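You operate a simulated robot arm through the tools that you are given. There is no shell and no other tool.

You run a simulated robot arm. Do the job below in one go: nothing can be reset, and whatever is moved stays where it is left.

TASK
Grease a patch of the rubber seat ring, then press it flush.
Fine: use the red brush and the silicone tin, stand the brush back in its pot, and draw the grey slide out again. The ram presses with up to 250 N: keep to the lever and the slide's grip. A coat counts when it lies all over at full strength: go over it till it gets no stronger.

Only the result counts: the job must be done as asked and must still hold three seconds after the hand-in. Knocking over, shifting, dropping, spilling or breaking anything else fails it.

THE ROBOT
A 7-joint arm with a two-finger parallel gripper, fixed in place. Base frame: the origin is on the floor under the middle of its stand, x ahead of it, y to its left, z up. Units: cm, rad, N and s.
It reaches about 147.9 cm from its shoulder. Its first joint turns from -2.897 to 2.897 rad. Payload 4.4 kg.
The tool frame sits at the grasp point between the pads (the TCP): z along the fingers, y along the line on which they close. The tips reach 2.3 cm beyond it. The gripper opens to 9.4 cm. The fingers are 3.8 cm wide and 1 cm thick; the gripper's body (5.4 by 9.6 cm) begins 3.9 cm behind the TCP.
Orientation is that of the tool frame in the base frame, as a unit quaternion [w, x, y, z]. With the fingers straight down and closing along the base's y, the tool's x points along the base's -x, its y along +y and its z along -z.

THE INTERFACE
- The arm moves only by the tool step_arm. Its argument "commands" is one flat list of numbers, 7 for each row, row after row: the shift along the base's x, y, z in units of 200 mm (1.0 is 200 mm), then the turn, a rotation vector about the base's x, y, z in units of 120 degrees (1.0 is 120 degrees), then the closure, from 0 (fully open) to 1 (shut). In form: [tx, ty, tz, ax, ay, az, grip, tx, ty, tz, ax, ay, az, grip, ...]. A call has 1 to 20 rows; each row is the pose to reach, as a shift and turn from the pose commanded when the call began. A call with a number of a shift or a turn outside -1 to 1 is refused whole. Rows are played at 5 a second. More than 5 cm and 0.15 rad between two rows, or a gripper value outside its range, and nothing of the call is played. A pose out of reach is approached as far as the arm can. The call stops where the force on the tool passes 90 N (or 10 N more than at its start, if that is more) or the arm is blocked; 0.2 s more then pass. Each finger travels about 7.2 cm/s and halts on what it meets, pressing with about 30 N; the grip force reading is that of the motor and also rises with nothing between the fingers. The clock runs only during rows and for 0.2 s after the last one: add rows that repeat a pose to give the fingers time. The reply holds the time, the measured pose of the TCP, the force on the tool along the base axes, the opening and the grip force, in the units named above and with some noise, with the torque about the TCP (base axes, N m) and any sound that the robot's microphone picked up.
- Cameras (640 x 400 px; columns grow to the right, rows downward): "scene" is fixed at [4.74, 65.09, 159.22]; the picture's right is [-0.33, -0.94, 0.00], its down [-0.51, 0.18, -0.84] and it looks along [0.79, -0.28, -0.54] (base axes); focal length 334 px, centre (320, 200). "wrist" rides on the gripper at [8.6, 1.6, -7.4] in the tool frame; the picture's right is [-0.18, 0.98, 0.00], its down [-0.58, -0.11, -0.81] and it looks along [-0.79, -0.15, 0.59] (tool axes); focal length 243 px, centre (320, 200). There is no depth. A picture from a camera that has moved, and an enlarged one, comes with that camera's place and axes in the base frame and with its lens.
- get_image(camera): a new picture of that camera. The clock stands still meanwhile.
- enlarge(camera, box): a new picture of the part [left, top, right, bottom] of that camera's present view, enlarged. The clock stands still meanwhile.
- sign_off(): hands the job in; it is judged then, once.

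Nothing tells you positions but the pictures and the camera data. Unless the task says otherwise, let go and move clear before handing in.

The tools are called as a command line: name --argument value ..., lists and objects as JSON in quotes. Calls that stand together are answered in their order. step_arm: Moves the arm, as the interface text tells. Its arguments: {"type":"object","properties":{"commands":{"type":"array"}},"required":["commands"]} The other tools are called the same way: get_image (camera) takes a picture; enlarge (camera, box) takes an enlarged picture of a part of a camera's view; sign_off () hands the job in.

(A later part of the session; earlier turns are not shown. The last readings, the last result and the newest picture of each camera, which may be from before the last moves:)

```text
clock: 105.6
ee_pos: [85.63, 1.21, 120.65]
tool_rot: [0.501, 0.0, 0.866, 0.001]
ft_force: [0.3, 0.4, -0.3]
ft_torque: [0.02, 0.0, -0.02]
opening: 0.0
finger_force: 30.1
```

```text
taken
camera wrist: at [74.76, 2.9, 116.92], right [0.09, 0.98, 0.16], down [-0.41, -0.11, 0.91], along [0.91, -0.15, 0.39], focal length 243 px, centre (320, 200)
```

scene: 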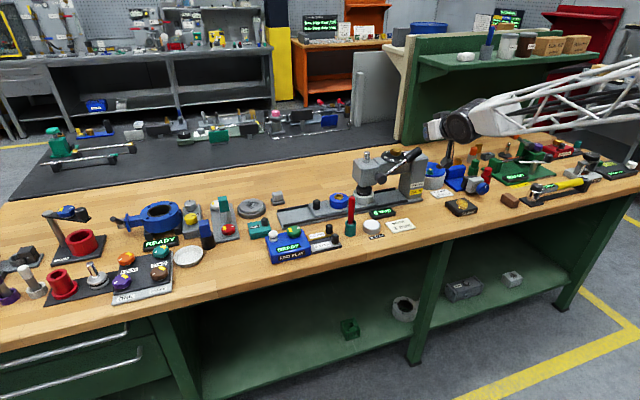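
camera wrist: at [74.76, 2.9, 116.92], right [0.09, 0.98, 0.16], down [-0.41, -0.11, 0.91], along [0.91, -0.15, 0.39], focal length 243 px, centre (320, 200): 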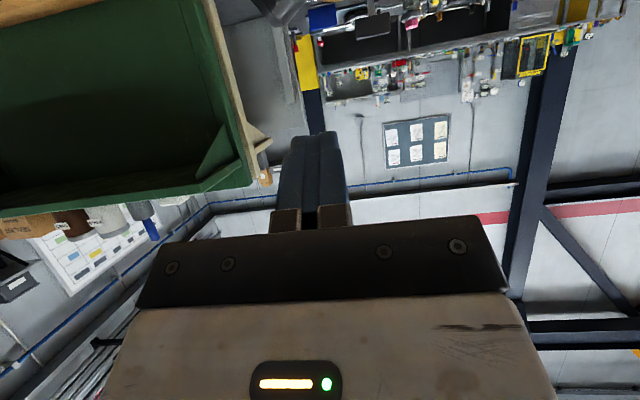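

The 60° tilt is reached cleanly. I'll bring the finger bar above the handle and check from the scene camera.

step_arm --commands '[0.1, 0.005, 0, 0, 0, 0, 1, 0.2, 0.01, 0, 0, 0, 0, 1, 0.3075, 0.015, -0.04, 0, 0, 0, 1, 0.3075, 0.015, -0.1, 0, 0, 0, 1, 0.3075, 0.015, -0.1, 0, 0, 0, 1]'

enlarge --camera "scene" --box '[350, 100, 450, 180]'

get_image --camera "wrist"

```text
clock: 106.8
ee_pos: [91.67, 1.76, 118.69]
tool_rot: [0.5, 0.001, 0.866, 0.0]
ft_force: [-0.2, 0.0, -0.1]
ft_torque: [0.0, -0.01, 0.01]
opening: 0.01
finger_force: 29.9
```

```text
5.00 times, centred on (400, 140) of scene
camera zoom: at [4.74, 65.09, 159.22], right [-0.33, -0.94, 0.0], down [-0.51, 0.18, -0.84], along [0.79, -0.28, -0.54], focal length 1670 px, centre (-80, 500)
```

zoom: 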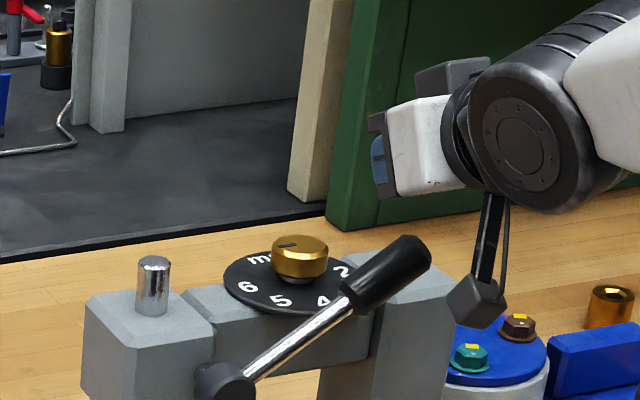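

```text
taken
camera wrist: at [80.86, 3.34, 114.94], right [0.09, 0.98, 0.16], down [-0.41, -0.11, 0.91], along [0.91, -0.15, 0.39], focal length 243 px, centre (320, 200)
```

wrist: 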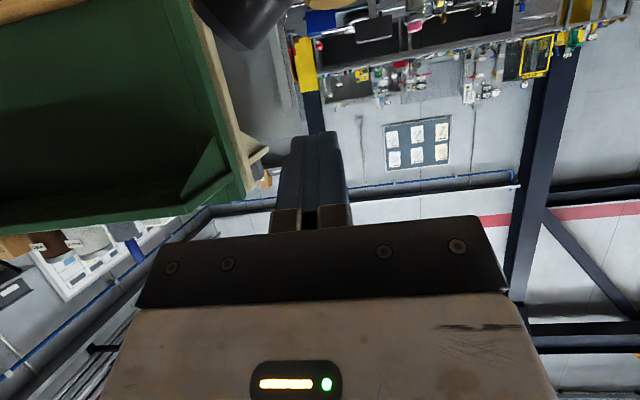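

The bar is above the handle. I'll lower in steps, watching for contact.

step_arm --commands '[0, 0, -0.03, 0, 0, 0, 1, 0, 0, -0.06, 0, 0, 0, 1, 0, 0, -0.09, 0, 0, 0, 1, 0, 0, -0.11, 0, 0, 0, 1, 0, 0, -0.125, 0, 0, 0, 1, 0, 0, -0.125, 0, 0, 0, 1]'

enlarge --camera "scene" --box '[350, 100, 450, 180]'

```text
clock: 108.2
ee_pos: [91.66, 1.6, 116.29]
tool_rot: [0.501, 0.001, 0.866, 0.0]
ft_force: [0.3, -0.6, -0.4]
ft_torque: [0.05, 0.04, 0.01]
opening: 0.02
finger_force: 30.2
```

```text
5.00 times, centred on (400, 140) of scene
camera zoom: at [4.74, 65.09, 159.22], right [-0.33, -0.94, 0.0], down [-0.51, 0.18, -0.84], along [0.79, -0.28, -0.54], focal length 1670 px, centre (-80, 500)
```

zoom: 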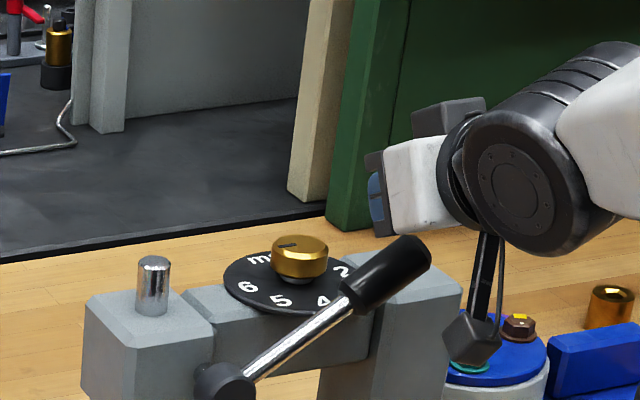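

step_arm --commands '[0, 0, -0.01, 0, 0, 0, 1, 0, 0, -0.02, 0, 0, 0, 1, 0, 0, -0.03, 0, 0, 0, 1, 0, 0, -0.04, 0, 0, 0, 1, 0, 0, -0.05, 0, 0, 0, 1, 0, 0, -0.05, 0, 0, 0, 1]'

enlarge --camera "scene" --box '[350, 110, 450, 190]'

```text
clock: 109.6
ee_pos: [91.61, 1.69, 115.27]
tool_rot: [0.501, 0.001, 0.866, 0.001]
ft_force: [0.2, -0.1, -0.7]
ft_torque: [0.0, -0.01, 0.02]
opening: 0.0
finger_force: 30.3
```

```text
5.00 times, centred on (400, 150) of scene
camera zoom: at [4.74, 65.09, 159.22], right [-0.33, -0.94, 0.0], down [-0.51, 0.18, -0.84], along [0.79, -0.28, -0.54], focal length 1670 px, centre (-80, 450)
```

zoom: 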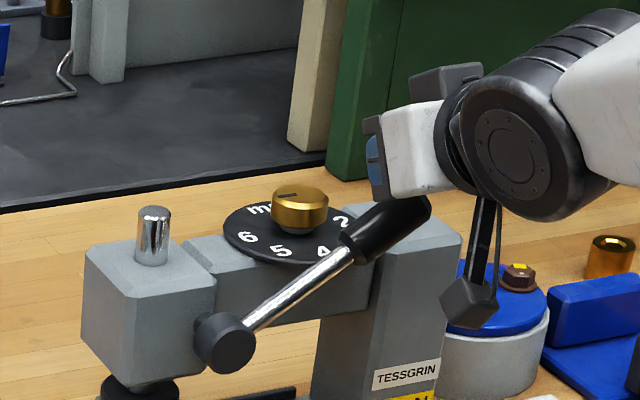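

step_arm --commands '[0, -0.005, -0.01, 0, 0, 0, 1, 0, -0.01, -0.02, 0, 0, 0, 1, 0, -0.015, -0.03, 0, 0, 0, 1, 0, -0.02, -0.04, 0, 0, 0, 1, 0, -0.02, -0.04, 0, 0, 0, 1]'

enlarge --camera "scene" --box '[350, 110, 450, 190]'

```text
clock: 110.8
ee_pos: [91.75, 1.26, 114.5]
tool_rot: [0.501, 0.001, 0.865, -0.001]
ft_force: [0.5, 0.1, 1.3]
ft_torque: [-0.03, -0.01, -0.02]
opening: 0.0
finger_force: 29.9
```

```text
5.00 times, centred on (400, 150) of scene
camera zoom: at [4.74, 65.09, 159.22], right [-0.33, -0.94, 0.0], down [-0.51, 0.18, -0.84], along [0.79, -0.28, -0.54], focal length 1670 px, centre (-80, 450)
```

zoom: 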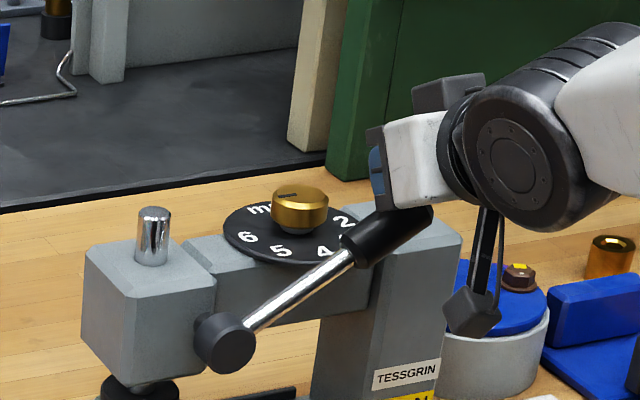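

step_arm --commands '[0, 0, -0.01, 0, 0, 0, 1, 0, 0, -0.02, 0, 0, 0, 1, 0, 0, -0.03, 0, 0, 0, 1, 0, 0, -0.03, 0, 0, 0, 1]'

enlarge --camera "scene" --box '[350, 110, 450, 190]'

```text
clock: 111.8
ee_pos: [91.6, 1.27, 113.8]
tool_rot: [0.5, 0.0, 0.866, 0.0]
ft_force: [-0.5, 0.5, 0.6]
ft_torque: [0.04, -0.02, -0.02]
opening: 0.01
finger_force: 29.9
```

```text
5.00 times, centred on (400, 150) of scene
camera zoom: at [4.74, 65.09, 159.22], right [-0.33, -0.94, 0.0], down [-0.51, 0.18, -0.84], along [0.79, -0.28, -0.54], focal length 1670 px, centre (-80, 450)
```

zoom: 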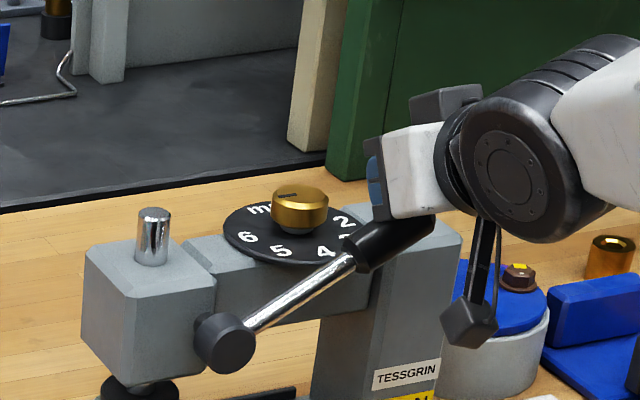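

The shaft seems to be starting to swing with almost no resistance. I'll go down 1 cm more and compare.

step_arm --commands '[0, -0.005, -0.015, 0, 0, 0, 1, 0, -0.01, -0.03, 0, 0, 0, 1, 0, -0.015, -0.045, 0, 0, 0, 1, 0, -0.02, -0.06, 0, 0, 0, 1, 0, -0.02, -0.06, 0, 0, 0, 1]'

enlarge --camera "scene" --box '[340, 120, 440, 200]'

```text
clock: 113.0
ee_pos: [91.79, 0.73, 112.63]
tool_rot: [0.501, 0.0, 0.866, 0.001]
ft_force: [1.8, 0.4, 1.2]
ft_torque: [0.0, -0.07, 0.05]
opening: 0.0
finger_force: 29.5
```

```text
5.00 times, centred on (390, 160) of scene
camera zoom: at [4.74, 65.09, 159.22], right [-0.33, -0.94, 0.0], down [-0.51, 0.18, -0.84], along [0.79, -0.28, -0.54], focal length 1670 px, centre (-30, 400)
```

zoom: 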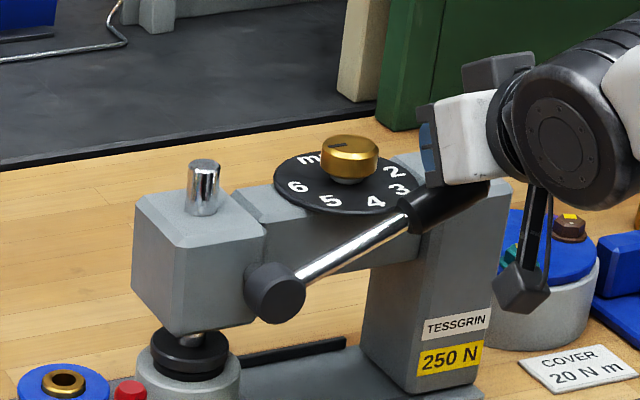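

Pushing down swings the lever and lowers the ram, with very little force so far. I'll follow its arc further down in steps.

step_arm --commands '[-0.005, -0.012, -0.015, 0, 0, 0, 1, -0.01, -0.024, -0.03, 0, 0, 0, 1, -0.015, -0.036, -0.045, 0, 0, 0, 1, -0.02, -0.046, -0.06, 0, 0, 0, 1, -0.02, -0.054, -0.075, 0, 0, 0, 1, -0.02, -0.06, -0.09, 0, 0, 0, 1, -0.02, -0.06, -0.09, 0, 0, 0, 1]'

enlarge --camera "scene" --box '[340, 120, 440, 200]'

enlarge --camera "scene" --box '[335, 170, 375, 200]'

```text
clock: 114.6
ee_pos: [91.39, -0.45, 110.73]
tool_rot: [0.5, 0.0, 0.866, 0.001]
ft_force: [-0.8, -0.2, 0.9]
ft_torque: [-0.01, 0.04, -0.02]
opening: 0.02
finger_force: 30.1
```

```text
5.00 times, centred on (390, 160) of scene
camera zoom: at [4.74, 65.09, 159.22], right [-0.33, -0.94, 0.0], down [-0.51, 0.18, -0.84], along [0.79, -0.28, -0.54], focal length 1670 px, centre (-30, 400)
```

zoom: 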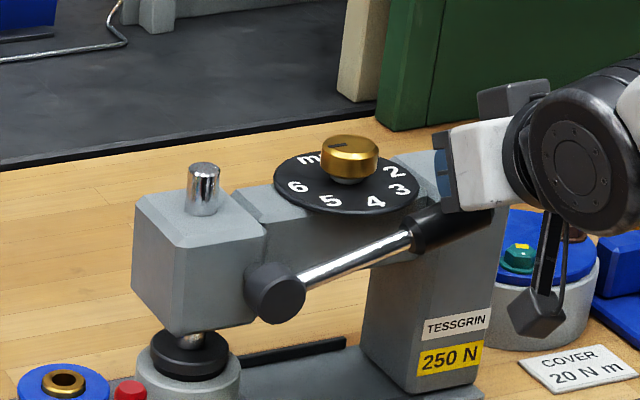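

```text
13.33 times, centred on (355, 185) of scene
camera zoom: at [4.74, 65.09, 159.22], right [-0.33, -0.94, 0.0], down [-0.51, 0.18, -0.84], along [0.79, -0.28, -0.54], focal length 4453 px, centre (-147, 400)
```

zoom: 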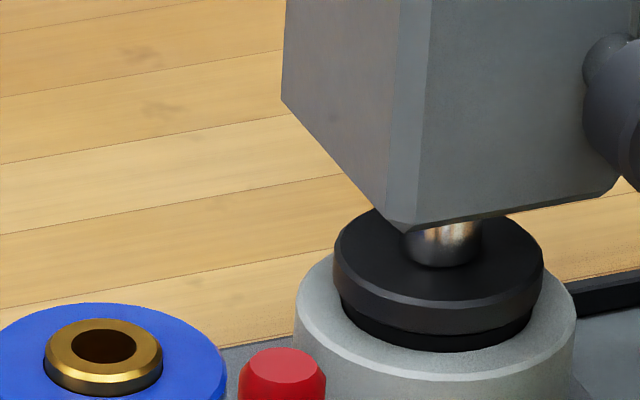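

The foot is almost on the ring and well centred. I'll continue in smaller steps and watch the force.

step_arm --commands '[-0.002, -0.004, -0.01, 0, 0, 0, 1, -0.004, -0.008, -0.02, 0, 0, 0, 1, -0.005, -0.012, -0.03, 0, 0, 0, 1, -0.005, -0.015, -0.04, 0, 0, 0, 1, -0.005, -0.018, -0.05, 0, 0, 0, 1, -0.005, -0.018, -0.05, 0, 0, 0, 1]'

enlarge --camera "scene" --box '[340, 120, 440, 200]'

enlarge --camera "scene" --box '[335, 170, 375, 200]'

```text
clock: 116.0
ee_pos: [91.19, -0.73, 109.87]
tool_rot: [0.501, 0.001, 0.866, 0.0]
ft_force: [0.5, 3.5, 7.0]
ft_torque: [0.0, -0.15, 0.03]
opening: 0.0
finger_force: 29.8
```

```text
5.00 times, centred on (390, 160) of scene
camera zoom: at [4.74, 65.09, 159.22], right [-0.33, -0.94, 0.0], down [-0.51, 0.18, -0.84], along [0.79, -0.28, -0.54], focal length 1670 px, centre (-30, 400)
```

zoom: 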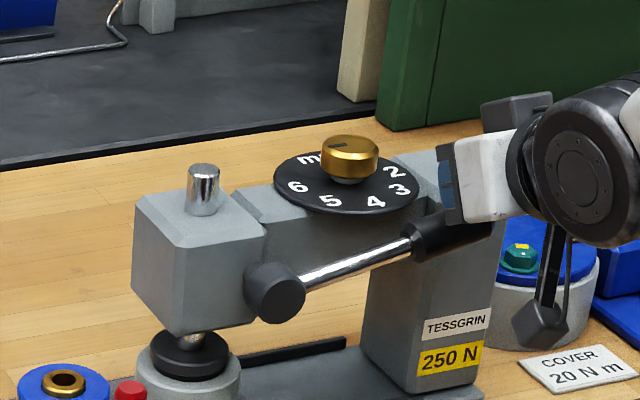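

```text
13.33 times, centred on (355, 185) of scene
camera zoom: at [4.74, 65.09, 159.22], right [-0.33, -0.94, 0.0], down [-0.51, 0.18, -0.84], along [0.79, -0.28, -0.54], focal length 4453 px, centre (-147, 400)
```

zoom: 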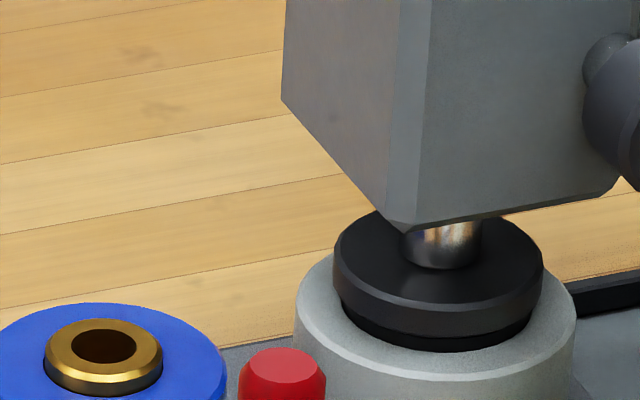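

The foot is on the ring and the force is starting to rise (7 N). I'll keep pressing gradually.

step_arm --commands '[0, -0.003, -0.008, 0, 0, 0, 1, 0, -0.005, -0.016, 0, 0, 0, 1, 0, -0.007, -0.024, 0, 0, 0, 1, 0, -0.009, -0.032, 0, 0, 0, 1, 0, -0.009, -0.032, 0, 0, 0, 1]'

enlarge --camera "scene" --box '[335, 170, 375, 200]'

```text
clock: 117.2
ee_pos: [91.18, -0.9, 109.15]
tool_rot: [0.5, 0.001, 0.866, 0.0]
ft_force: [-12.5, 2.0, 7.0]
ft_torque: [-0.02, 0.24, -0.07]
opening: 0.0
finger_force: 30.8
```

```text
13.33 times, centred on (355, 185) of scene
camera zoom: at [4.74, 65.09, 159.22], right [-0.33, -0.94, 0.0], down [-0.51, 0.18, -0.84], along [0.79, -0.28, -0.54], focal length 4453 px, centre (-147, 400)
```

zoom: 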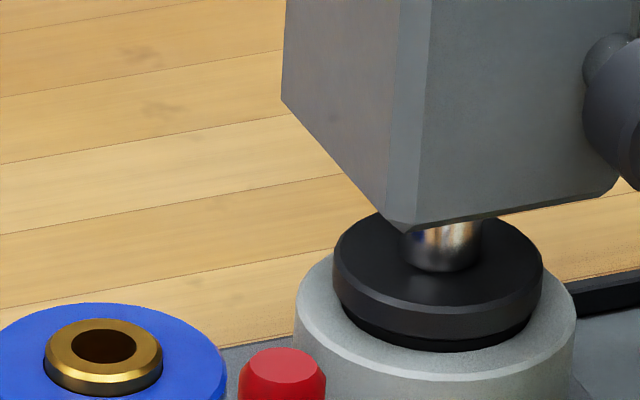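

A side force of -12.5 N suggests the handle is riding on the fingertip's front corner. I'll take a close look there.

enlarge --camera "scene" --box '[410, 140, 450, 180]'

enlarge --camera "wrist" --box '[200, 0, 440, 240]'

```text
10.00 times, centred on (430, 160) of scene
camera zoom: at [4.74, 65.09, 159.22], right [-0.33, -0.94, 0.0], down [-0.51, 0.18, -0.84], along [0.79, -0.28, -0.54], focal length 3339 px, centre (-780, 600)
```

zoom: 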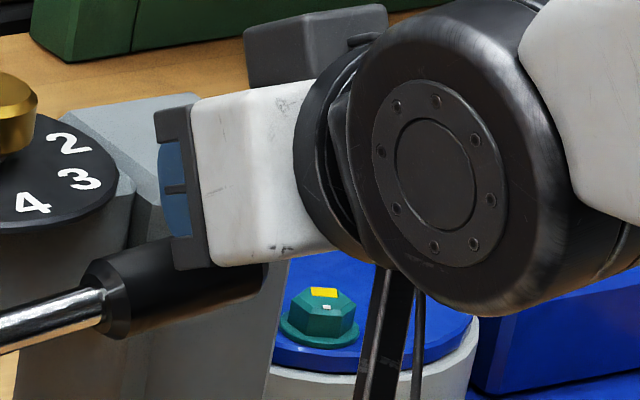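

```text
1.67 times, centred on (320, 120) of wrist
camera zoom: at [80.35, 0.62, 105.43], right [0.09, 0.98, 0.16], down [-0.41, -0.11, 0.91], along [0.91, -0.15, 0.39], focal length 404 px, centre (320, 333)
```

zoom: 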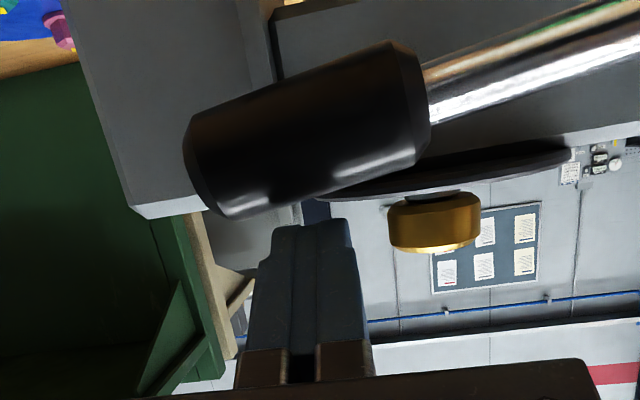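

The wrist view shows the handle just beyond the fingertips, its axis nearer x 92.6. I'll back off, reduce the tilt to 30° and press from directly above with the fingertips.

step_arm --commands '[-0.05, 0, 0.05, 0, 0, 0, 1, -0.1, 0, 0.12, 0, 0.0625, 0, 1, -0.1, 0, 0.15, 0, 0.125, 0, 1, -0.1, 0, 0.15, 0, 0.1875, 0, 1, -0.1, 0, 0.15, 0, 0.25, 0, 1, -0.1, 0, 0.15, 0, 0.25, 0, 1]'

enlarge --camera "scene" --box '[340, 120, 440, 200]'

get_image --camera "wrist"

```text
clock: 118.6
ee_pos: [89.19, -0.8, 112.21]
tool_rot: [0.258, 0.0, 0.966, 0.001]
ft_force: [-2.4, 0.8, 0.3]
ft_torque: [0.0, 0.01, -0.01]
opening: 0.02
finger_force: 29.9
out of reach, approached as far as the arm can: row 2
```

```text
5.00 times, centred on (390, 160) of scene
camera zoom: at [4.74, 65.09, 159.22], right [-0.33, -0.94, 0.0], down [-0.51, 0.18, -0.84], along [0.79, -0.28, -0.54], focal length 1670 px, centre (-30, 400)
```

zoom: 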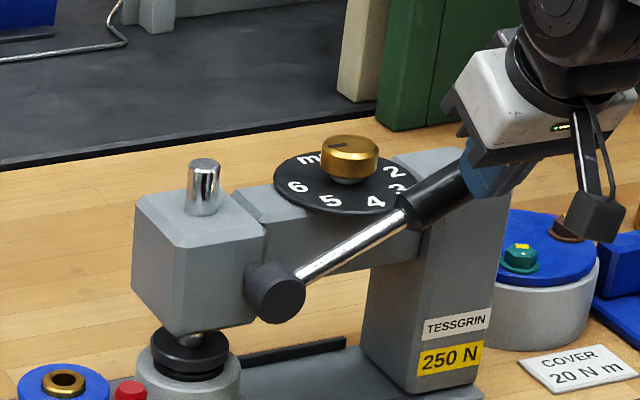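

```text
taken
camera wrist: at [77.88, 0.75, 114.3], right [0.16, 0.98, 0.09], down [0.1, -0.11, 0.99], along [0.98, -0.15, -0.12], focal length 243 px, centre (320, 200)
```

wrist: 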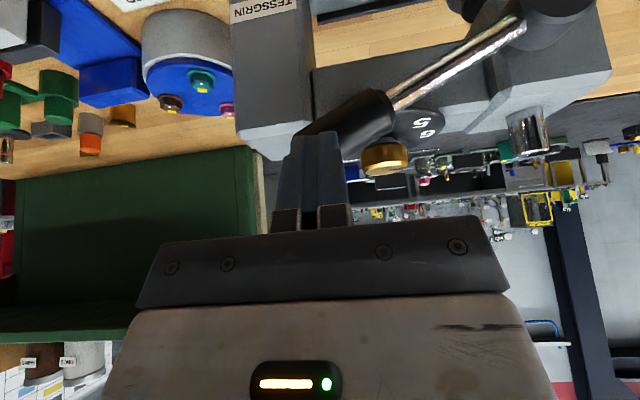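

The lever sprang back up by itself as I retreated, so the ram has a spring return. I'll rise, move over the handle and come down on it with the fingertips.

step_arm --commands '[-0.02, 0, 0.08, 0, 0, 0, 1, -0.02, 0, 0.16, 0, 0, 0, 1, -0.02, 0, 0.25, 0, 0, 0, 1, 0.05, 0.05, 0.26, 0, 0, 0, 1, 0.115, 0.09, 0.26, 0, 0, 0, 1, 0.115, 0.09, 0.26, 0, 0, 0, 1]'

enlarge --camera "scene" --box '[340, 110, 440, 190]'

enlarge --camera "wrist" --box '[240, 0, 440, 150]'

```text
clock: 120.0
ee_pos: [91.47, 0.79, 117.26]
tool_rot: [0.259, 0.001, 0.966, 0.0]
ft_force: [0.1, -0.2, 0.1]
ft_torque: [0.01, 0.0, 0.01]
opening: 0.02
finger_force: 29.8
```

```text
5.00 times, centred on (390, 150) of scene
camera zoom: at [4.74, 65.09, 159.22], right [-0.33, -0.94, 0.0], down [-0.51, 0.18, -0.84], along [0.79, -0.28, -0.54], focal length 1670 px, centre (-30, 450)
```

zoom: 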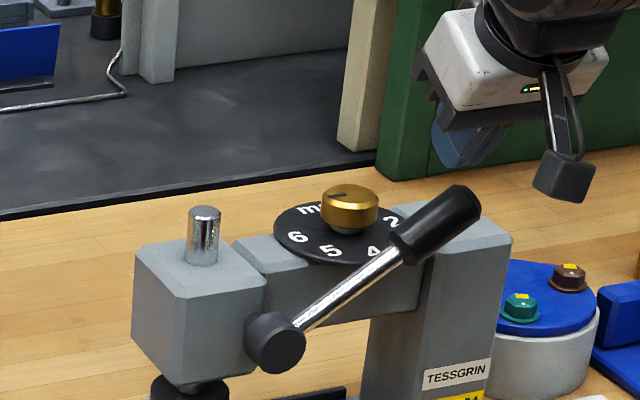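

```text
2.67 times, centred on (340, 75) of wrist
camera zoom: at [80.14, 2.42, 119.38], right [0.16, 0.98, 0.09], down [0.1, -0.11, 0.99], along [0.98, -0.15, -0.12], focal length 647 px, centre (267, 533)
```

zoom: 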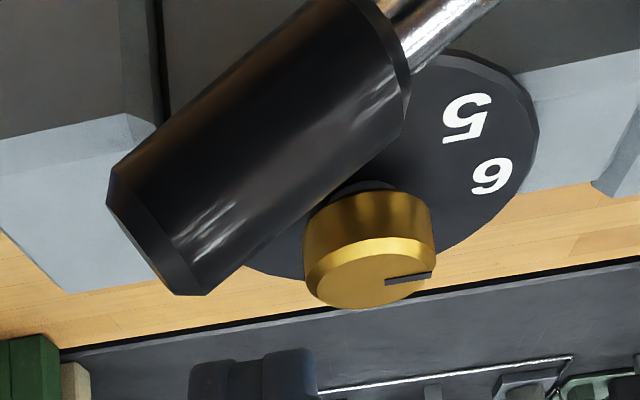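

The tip's side force earlier was probably the dial edge or column. The handle's axis is near x 90.9 and slightly lower than I had it. I'll shift the fingertips back over it and come down, keeping well clear of the dial.

step_arm --commands '[-0.04, 0, 0, 0, 0, 0, 1, -0.085, 0, 0, 0, 0, 0, 1, -0.085, 0, -0.04, 0, 0, 0, 1, -0.085, 0, -0.08, 0, 0, 0, 1, -0.085, 0, -0.11, 0, 0, 0, 1, -0.085, 0, -0.13, 0, 0, 0, 1, -0.085, 0, -0.13, 0, 0, 0, 1]'

enlarge --camera "wrist" --box '[220, 0, 440, 180]'

enlarge --camera "scene" --box '[380, 120, 450, 180]'

enlarge --camera "scene" --box '[360, 190, 420, 230]'

```text
clock: 121.6
ee_pos: [89.58, 0.93, 114.76]
tool_rot: [0.259, 0.0, 0.966, 0.0]
ft_force: [0.0, 0.5, 0.0]
ft_torque: [0.06, 0.0, -0.03]
opening: 0.0
finger_force: 29.6
```

```text
2.22 times, centred on (330, 90) of wrist
camera zoom: at [78.37, 2.49, 116.9], right [0.16, 0.98, 0.09], down [0.1, -0.11, 0.99], along [0.98, -0.15, -0.12], focal length 539 px, centre (298, 444)
```

zoom: 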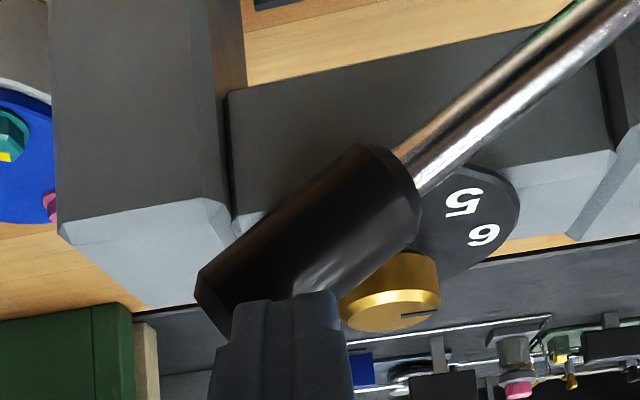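

```text
6.67 times, centred on (415, 150) of scene
camera zoom: at [4.74, 65.09, 159.22], right [-0.33, -0.94, 0.0], down [-0.51, 0.18, -0.84], along [0.79, -0.28, -0.54], focal length 2226 px, centre (-313, 533)
```

zoom: 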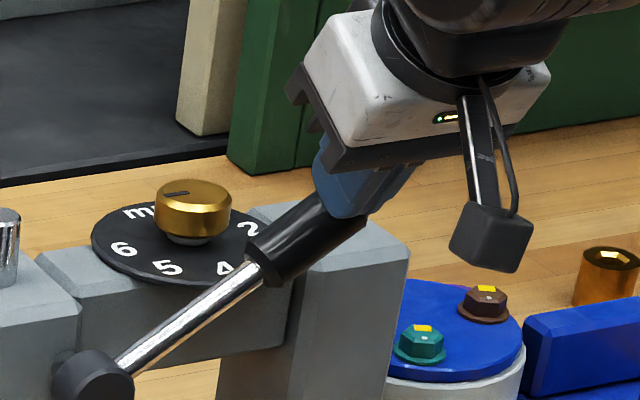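

```text
10.00 times, centred on (390, 210) of scene
camera zoom: at [4.74, 65.09, 159.22], right [-0.33, -0.94, 0.0], down [-0.51, 0.18, -0.84], along [0.79, -0.28, -0.54], focal length 3339 px, centre (-380, 100)
```

zoom: 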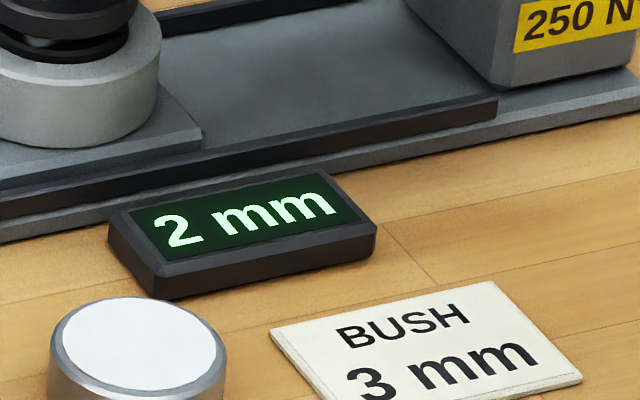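

The display now reads 2 mm, so it shows how far the ring has been pressed in, and the dial is unchanged. The fingertips are right above the handle, so I'll press again from here, following its arc.

step_arm --commands '[0, 0, -0.02, 0, 0, 0, 1, 0, 0, -0.04, 0, 0, 0, 1, 0, 0, -0.06, 0, 0, 0, 1, 0, -0.005, -0.08, 0, 0, 0, 1, 0, -0.01, -0.1, 0, 0, 0, 1, 0, -0.01, -0.1, 0, 0, 0, 1]'

enlarge --camera "wrist" --box '[220, 0, 440, 180]'

enlarge --camera "scene" --box '[340, 120, 440, 200]'

```text
clock: 123.0
ee_pos: [89.82, 0.76, 112.82]
tool_rot: [0.259, 0.001, 0.966, 0.0]
ft_force: [-0.9, -0.4, 0.9]
ft_torque: [0.0, 0.0, 0.0]
opening: 0.0
finger_force: 30.3
```

```text
2.22 times, centred on (330, 90) of wrist
camera zoom: at [78.5, 2.29, 114.98], right [0.16, 0.98, 0.09], down [0.1, -0.11, 0.99], along [0.98, -0.15, -0.12], focal length 539 px, centre (298, 444)
```

zoom: 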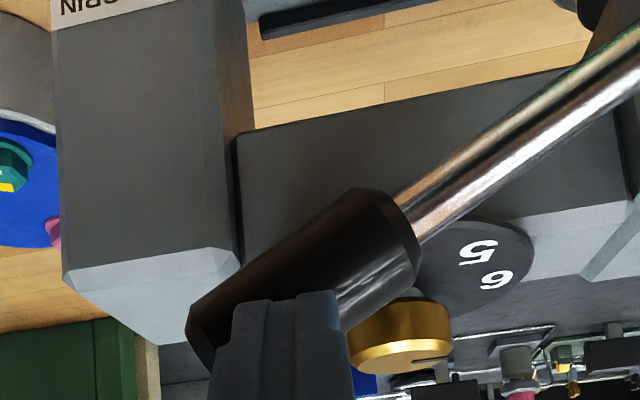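

```text
5.00 times, centred on (390, 160) of scene
camera zoom: at [4.74, 65.09, 159.22], right [-0.33, -0.94, 0.0], down [-0.51, 0.18, -0.84], along [0.79, -0.28, -0.54], focal length 1670 px, centre (-30, 400)
```

zoom: 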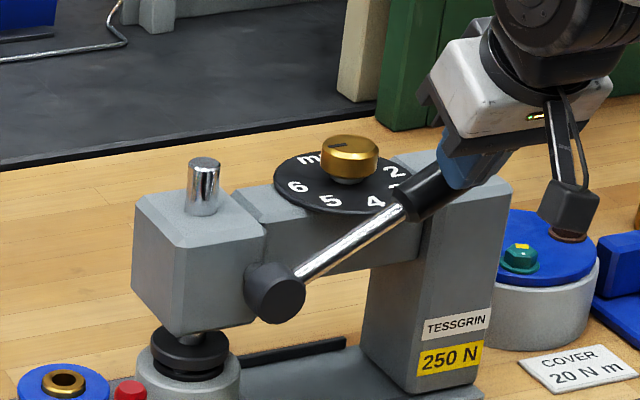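

The lever is following the fingertips down. I'll continue along the arc until the foot meets the ring again.

step_arm --commands '[0, -0.008, -0.02, 0, 0, 0, 1, 0, -0.016, -0.04, 0, 0, 0, 1, 0, -0.024, -0.06, 0, 0, 0, 1, 0, -0.032, -0.08, 0, 0, 0, 1, 0, -0.038, -0.1, 0, 0, 0, 1, 0, -0.044, -0.12, 0, 0, 0, 1, 0, -0.05, -0.14, 0, 0, 0, 1, 0, -0.055, -0.16, 0, 0, 0, 1, 0, -0.055, -0.16, 0, 0, 0, 1]'

enlarge --camera "wrist" --box '[220, 0, 440, 180]'

enlarge --camera "scene" --box '[340, 120, 440, 200]'

```text
clock: 125.0
ee_pos: [89.69, -0.48, 109.59]
tool_rot: [0.259, 0.001, 0.966, 0.0]
ft_force: [-0.8, 0.9, 0.5]
ft_torque: [0.02, 0.04, 0.03]
opening: 0.0
finger_force: 29.3
```

```text
2.22 times, centred on (330, 90) of wrist
camera zoom: at [78.49, 1.11, 111.74], right [0.16, 0.98, 0.09], down [0.1, -0.11, 0.99], along [0.98, -0.15, -0.12], focal length 539 px, centre (298, 444)
```

zoom: 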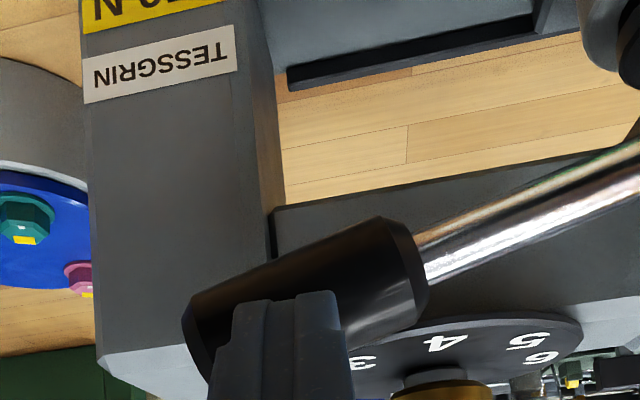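

```text
5.00 times, centred on (390, 160) of scene
camera zoom: at [4.74, 65.09, 159.22], right [-0.33, -0.94, 0.0], down [-0.51, 0.18, -0.84], along [0.79, -0.28, -0.54], focal length 1670 px, centre (-30, 400)
```

zoom: 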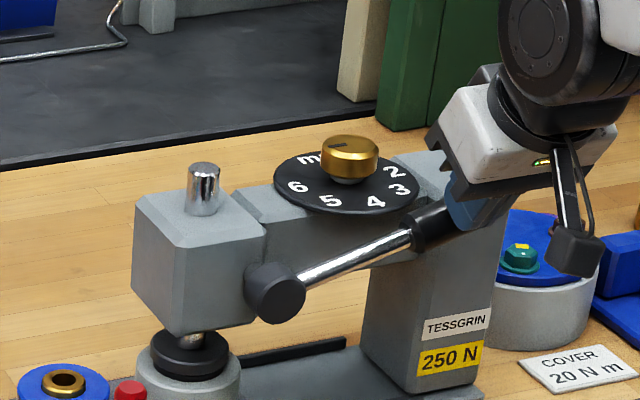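

The foot is near the ring and the force is still low. I'll continue with finer steps.

step_arm --commands '[0, -0.004, -0.012, 0, 0, 0, 1, 0, -0.008, -0.024, 0, 0, 0, 1, 0, -0.012, -0.036, 0, 0, 0, 1, 0, -0.016, -0.048, 0, 0, 0, 1, 0, -0.02, -0.06, 0, 0, 0, 1, 0, -0.022, -0.07, 0, 0, 0, 1, 0, -0.022, -0.07, 0, 0, 0, 1]'

enlarge --camera "scene" --box '[335, 170, 375, 200]'

enlarge --camera "scene" --box '[340, 150, 440, 230]'

```text
clock: 126.6
ee_pos: [89.79, -0.83, 108.29]
tool_rot: [0.26, 0.0, 0.966, 0.001]
ft_force: [-3.4, 0.5, 1.0]
ft_torque: [0.0, 0.02, -0.02]
opening: 0.01
finger_force: 29.8
```

```text
13.33 times, centred on (355, 185) of scene
camera zoom: at [4.74, 65.09, 159.22], right [-0.33, -0.94, 0.0], down [-0.51, 0.18, -0.84], along [0.79, -0.28, -0.54], focal length 4453 px, centre (-147, 400)
```

zoom: 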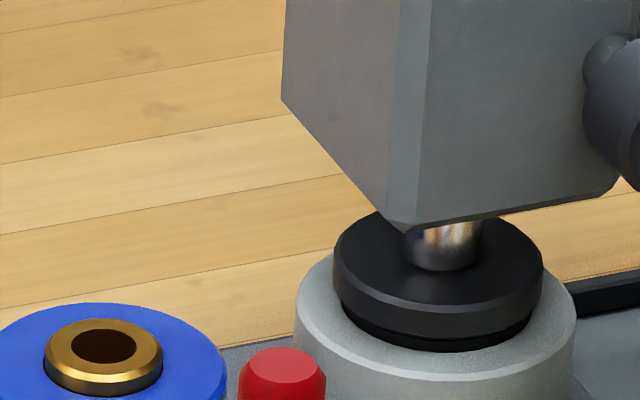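

```text
5.00 times, centred on (390, 190) of scene
camera zoom: at [4.74, 65.09, 159.22], right [-0.33, -0.94, 0.0], down [-0.51, 0.18, -0.84], along [0.79, -0.28, -0.54], focal length 1670 px, centre (-30, 250)
```

zoom: 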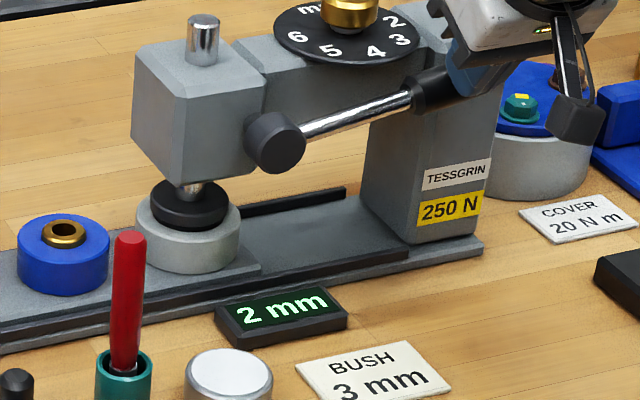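

The foot is back on the ring at the 2 mm mark. I'll continue pressing, reading force and display.

step_arm --commands '[0, -0.002, -0.008, 0, 0, 0, 1, 0, -0.004, -0.016, 0, 0, 0, 1, 0, -0.005, -0.024, 0, 0, 0, 1, 0, -0.006, -0.032, 0, 0, 0, 1, 0, -0.006, -0.032, 0, 0, 0, 1]'

enlarge --camera "scene" --box '[340, 150, 440, 230]'

enlarge --camera "wrist" --box '[220, 0, 440, 180]'

```text
clock: 127.8
ee_pos: [89.72, -0.97, 107.64]
tool_rot: [0.26, 0.001, 0.966, 0.0]
ft_force: [2.2, -0.1, 7.3]
ft_torque: [-0.09, -0.15, 0.03]
opening: 0.0
finger_force: 30.4
```

```text
5.00 times, centred on (390, 190) of scene
camera zoom: at [4.74, 65.09, 159.22], right [-0.33, -0.94, 0.0], down [-0.51, 0.18, -0.84], along [0.79, -0.28, -0.54], focal length 1670 px, centre (-30, 250)
```

zoom: 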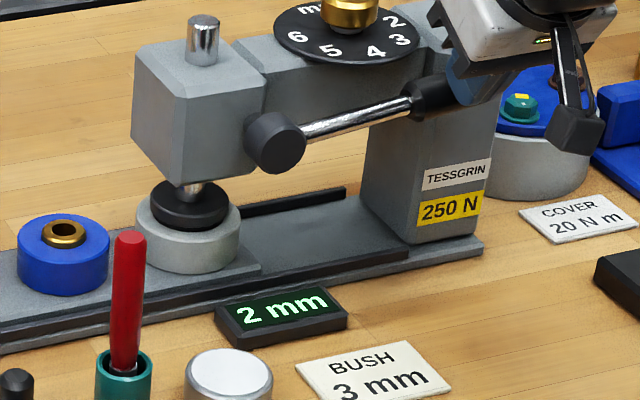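

```text
2.22 times, centred on (330, 90) of wrist
camera zoom: at [78.49, 0.62, 109.72], right [0.16, 0.98, 0.09], down [0.1, -0.11, 0.99], along [0.98, -0.15, -0.11], focal length 539 px, centre (298, 444)
```

zoom: 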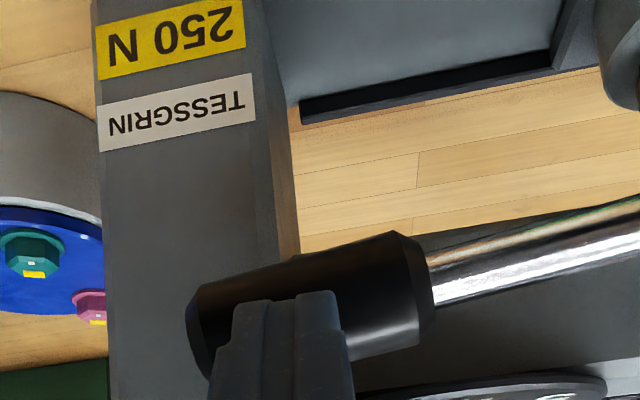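

Good contact (7 N vertical). I'll keep pressing in millimetre steps.

step_arm --commands '[0, -0.001, -0.008, 0, 0, 0, 1, 0, -0.002, -0.016, 0, 0, 0, 1, 0, -0.003, -0.024, 0, 0, 0, 1, 0, -0.004, -0.032, 0, 0, 0, 1, 0, -0.005, -0.04, 0, 0, 0, 1, 0, -0.005, -0.04, 0, 0, 0, 1]'

enlarge --camera "scene" --box '[340, 150, 440, 230]'

enlarge --camera "scene" --box '[335, 170, 375, 200]'

```text
clock: 129.2
ee_pos: [89.69, -1.0, 106.77]
tool_rot: [0.259, 0.001, 0.966, 0.001]
ft_force: [-13.4, -9.9, 6.9]
ft_torque: [-0.21, 0.07, -0.31]
opening: 0.01
finger_force: 30.1
```

```text
5.00 times, centred on (390, 190) of scene
camera zoom: at [4.74, 65.09, 159.22], right [-0.33, -0.94, 0.0], down [-0.51, 0.18, -0.84], along [0.79, -0.28, -0.54], focal length 1670 px, centre (-30, 250)
```

zoom: 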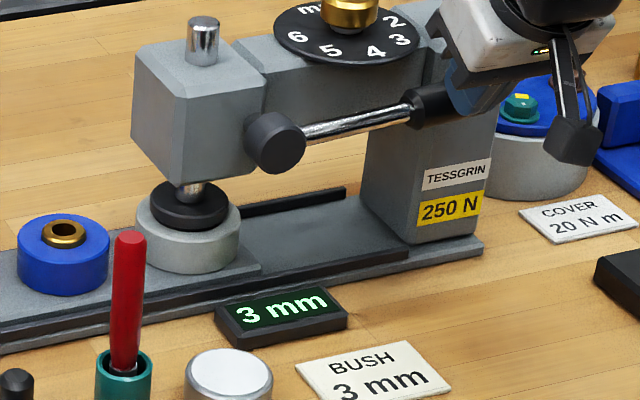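

```text
13.33 times, centred on (355, 185) of scene
camera zoom: at [4.74, 65.09, 159.22], right [-0.33, -0.94, 0.0], down [-0.51, 0.18, -0.84], along [0.79, -0.28, -0.54], focal length 4453 px, centre (-147, 400)
```

zoom: 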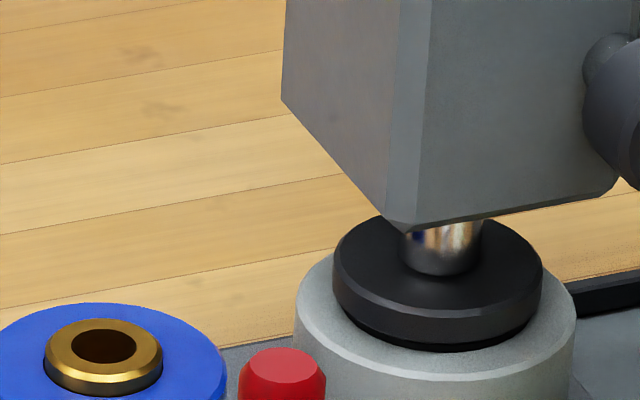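

The display reads 3 mm, but the sideways force says the tip is riding on the front of the handle, whose axis must be nearer x 92.3. I'll lift, shift 1.5 cm toward +x and come down more squarely on top.

step_arm --commands '[-0.01, 0.005, 0.06, 0, 0, 0, 1, -0.01, 0.01, 0.14, 0, 0, 0, 1, -0.01, 0.03, 0.24, 0, 0, 0, 1, -0.01, 0.06, 0.34, 0, 0, 0, 1, 0.03, 0.09, 0.42, 0, 0, 0, 1, 0.075, 0.1, 0.44, 0, 0, 0, 1, 0.075, 0.1, 0.44, 0, 0, 0, 1]'

enlarge --camera "scene" --box '[340, 110, 440, 190]'

enlarge --camera "wrist" --box '[220, 0, 440, 180]'

enlarge --camera "scene" --box '[335, 170, 395, 215]'

```text
clock: 130.8
ee_pos: [91.32, 1.06, 115.71]
tool_rot: [0.259, 0.001, 0.966, 0.0]
ft_force: [-0.6, 0.0, -0.2]
ft_torque: [-0.02, 0.0, 0.02]
opening: 0.01
finger_force: 30.3
```

```text
5.00 times, centred on (390, 150) of scene
camera zoom: at [4.74, 65.09, 159.22], right [-0.33, -0.94, 0.0], down [-0.51, 0.18, -0.84], along [0.79, -0.28, -0.54], focal length 1670 px, centre (-30, 450)
```

zoom: 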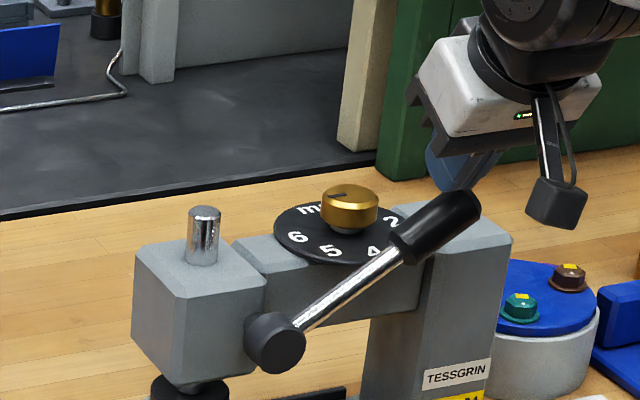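

```text
2.22 times, centred on (330, 90) of wrist
camera zoom: at [80.02, 2.67, 117.78], right [0.16, 0.98, 0.09], down [0.1, -0.11, 0.99], along [0.98, -0.15, -0.12], focal length 539 px, centre (298, 444)
```

zoom: 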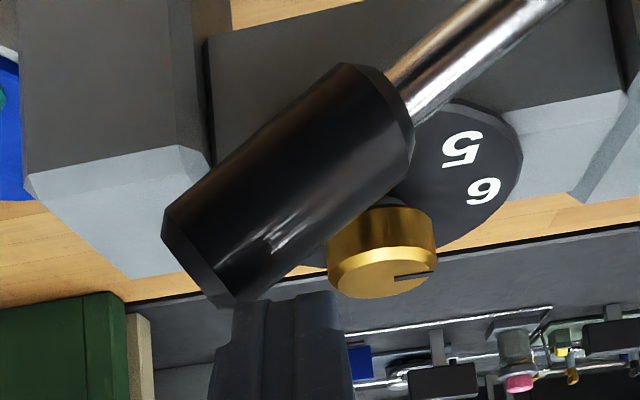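

```text
8.89 times, centred on (365, 192) of scene
camera zoom: at [4.74, 65.09, 159.22], right [-0.33, -0.94, 0.0], down [-0.51, 0.18, -0.84], along [0.79, -0.28, -0.54], focal length 2968 px, centre (-80, 267)
```

zoom: 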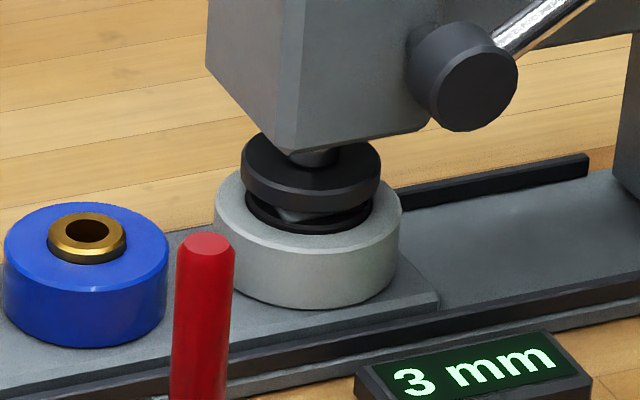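

The lever is back at rest and the ring is 3 mm in. The fingertips are now squarely over the handle, so I'll push down again along the arc.

step_arm --commands '[0, 0, -0.02, 0, 0, 0, 1, 0, -0.004, -0.04, 0, 0, 0, 1, 0, -0.008, -0.06, 0, 0, 0, 1, 0, -0.014, -0.08, 0, 0, 0, 1, 0, -0.022, -0.1, 0, 0, 0, 1, 0, -0.03, -0.12, 0, 0, 0, 1, 0, -0.038, -0.14, 0, 0, 0, 1, 0, -0.046, -0.16, 0, 0, 0, 1, 0, -0.046, -0.16, 0, 0, 0, 1]'

enlarge --camera "wrist" --box '[220, 0, 440, 180]'

enlarge --camera "scene" --box '[340, 120, 440, 200]'

```text
clock: 132.8
ee_pos: [91.31, 0.0, 112.39]
tool_rot: [0.259, 0.001, 0.966, -0.001]
ft_force: [-2.1, 0.4, 0.2]
ft_torque: [-0.02, 0.03, 0.0]
opening: 0.0
finger_force: 30.1
```

```text
2.22 times, centred on (330, 90) of wrist
camera zoom: at [79.97, 1.59, 114.51], right [0.16, 0.98, 0.09], down [0.1, -0.11, 0.99], along [0.98, -0.15, -0.12], focal length 539 px, centre (298, 444)
```

zoom: 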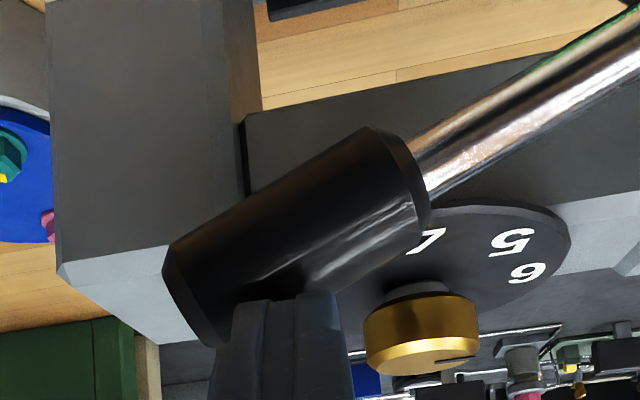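

```text
5.00 times, centred on (390, 160) of scene
camera zoom: at [4.74, 65.09, 159.22], right [-0.33, -0.94, 0.0], down [-0.51, 0.18, -0.84], along [0.79, -0.28, -0.54], focal length 1670 px, centre (-30, 400)
```

zoom: 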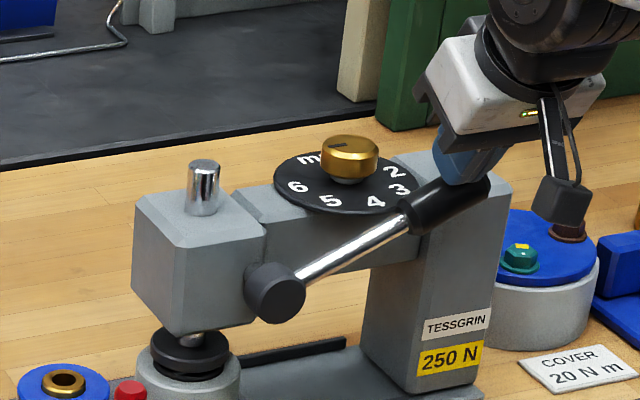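

The lever is following well. Continuing down to the ring.

step_arm --commands '[0, -0.006, -0.02, 0, 0, 0, 1, 0, -0.012, -0.04, 0, 0, 0, 1, 0, -0.018, -0.06, 0, 0, 0, 1, 0, -0.023, -0.08, 0, 0, 0, 1, 0, -0.028, -0.1, 0, 0, 0, 1, 0, -0.033, -0.12, 0, 0, 0, 1, 0, -0.037, -0.14, 0, 0, 0, 1, 0, -0.04, -0.16, 0, 0, 0, 1, 0, -0.04, -0.16, 0, 0, 0, 1]'

enlarge --camera "wrist" --box '[220, 0, 440, 180]'

enlarge --camera "scene" --box '[340, 150, 440, 230]'

```text
clock: 134.8
ee_pos: [91.35, -0.84, 109.08]
tool_rot: [0.259, 0.0, 0.966, 0.001]
ft_force: [-1.5, 0.9, -0.2]
ft_torque: [0.01, 0.04, -0.02]
opening: 0.0
finger_force: 30.2
```

```text
2.22 times, centred on (330, 90) of wrist
camera zoom: at [80.02, 0.77, 111.19], right [0.16, 0.98, 0.09], down [0.1, -0.11, 0.99], along [0.98, -0.15, -0.12], focal length 539 px, centre (298, 444)
```

zoom: 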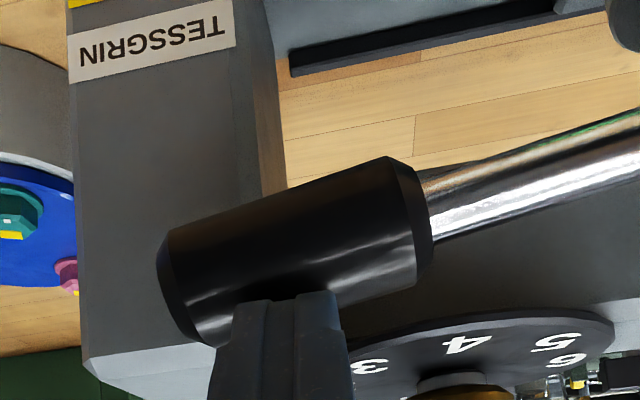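

```text
5.00 times, centred on (390, 190) of scene
camera zoom: at [4.74, 65.09, 159.22], right [-0.33, -0.94, 0.0], down [-0.51, 0.18, -0.84], along [0.79, -0.28, -0.54], focal length 1670 px, centre (-30, 250)
```

zoom: 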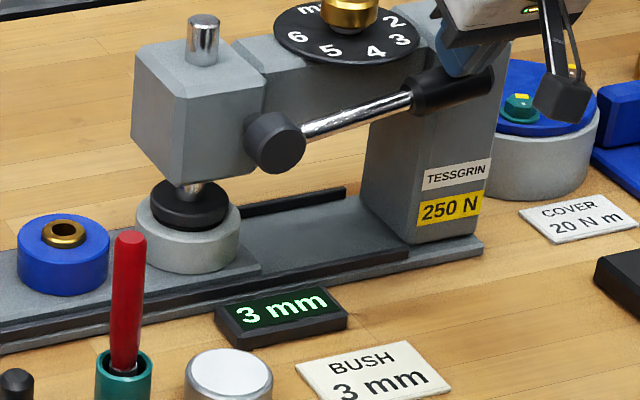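

Now pressing squarely on top. I'll continue in small steps.

step_arm --commands '[0, -0.002, -0.01, 0, 0, 0, 1, 0, -0.004, -0.02, 0, 0, 0, 1, 0, -0.006, -0.03, 0, 0, 0, 1, 0, -0.008, -0.04, 0, 0, 0, 1, 0, -0.01, -0.05, 0, 0, 0, 1, 0, -0.01, -0.05, 0, 0, 0, 1]'

enlarge --camera "scene" --box '[340, 150, 440, 230]'

enlarge --camera "scene" --box '[335, 170, 375, 200]'

```text
clock: 136.2
ee_pos: [91.28, -1.12, 108.18]
tool_rot: [0.26, 0.0, 0.966, 0.001]
ft_force: [-0.7, 0.8, 1.5]
ft_torque: [-0.02, -0.04, -0.02]
opening: 0.01
finger_force: 30.1
```

```text
5.00 times, centred on (390, 190) of scene
camera zoom: at [4.74, 65.09, 159.22], right [-0.33, -0.94, 0.0], down [-0.51, 0.18, -0.84], along [0.79, -0.28, -0.54], focal length 1670 px, centre (-30, 250)
```

zoom: 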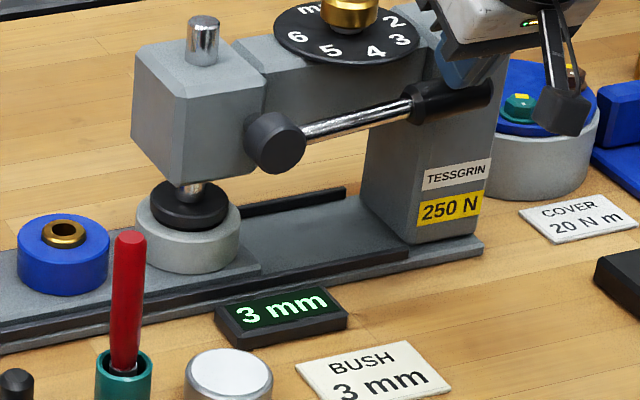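

```text
13.33 times, centred on (355, 185) of scene
camera zoom: at [4.74, 65.09, 159.22], right [-0.33, -0.94, 0.0], down [-0.51, 0.18, -0.84], along [0.79, -0.28, -0.54], focal length 4453 px, centre (-147, 400)
```

zoom: 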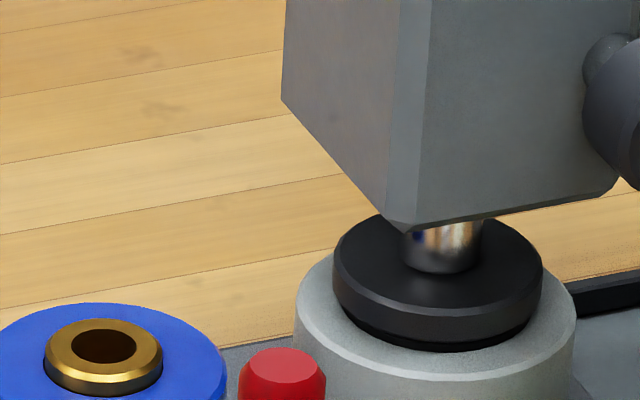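

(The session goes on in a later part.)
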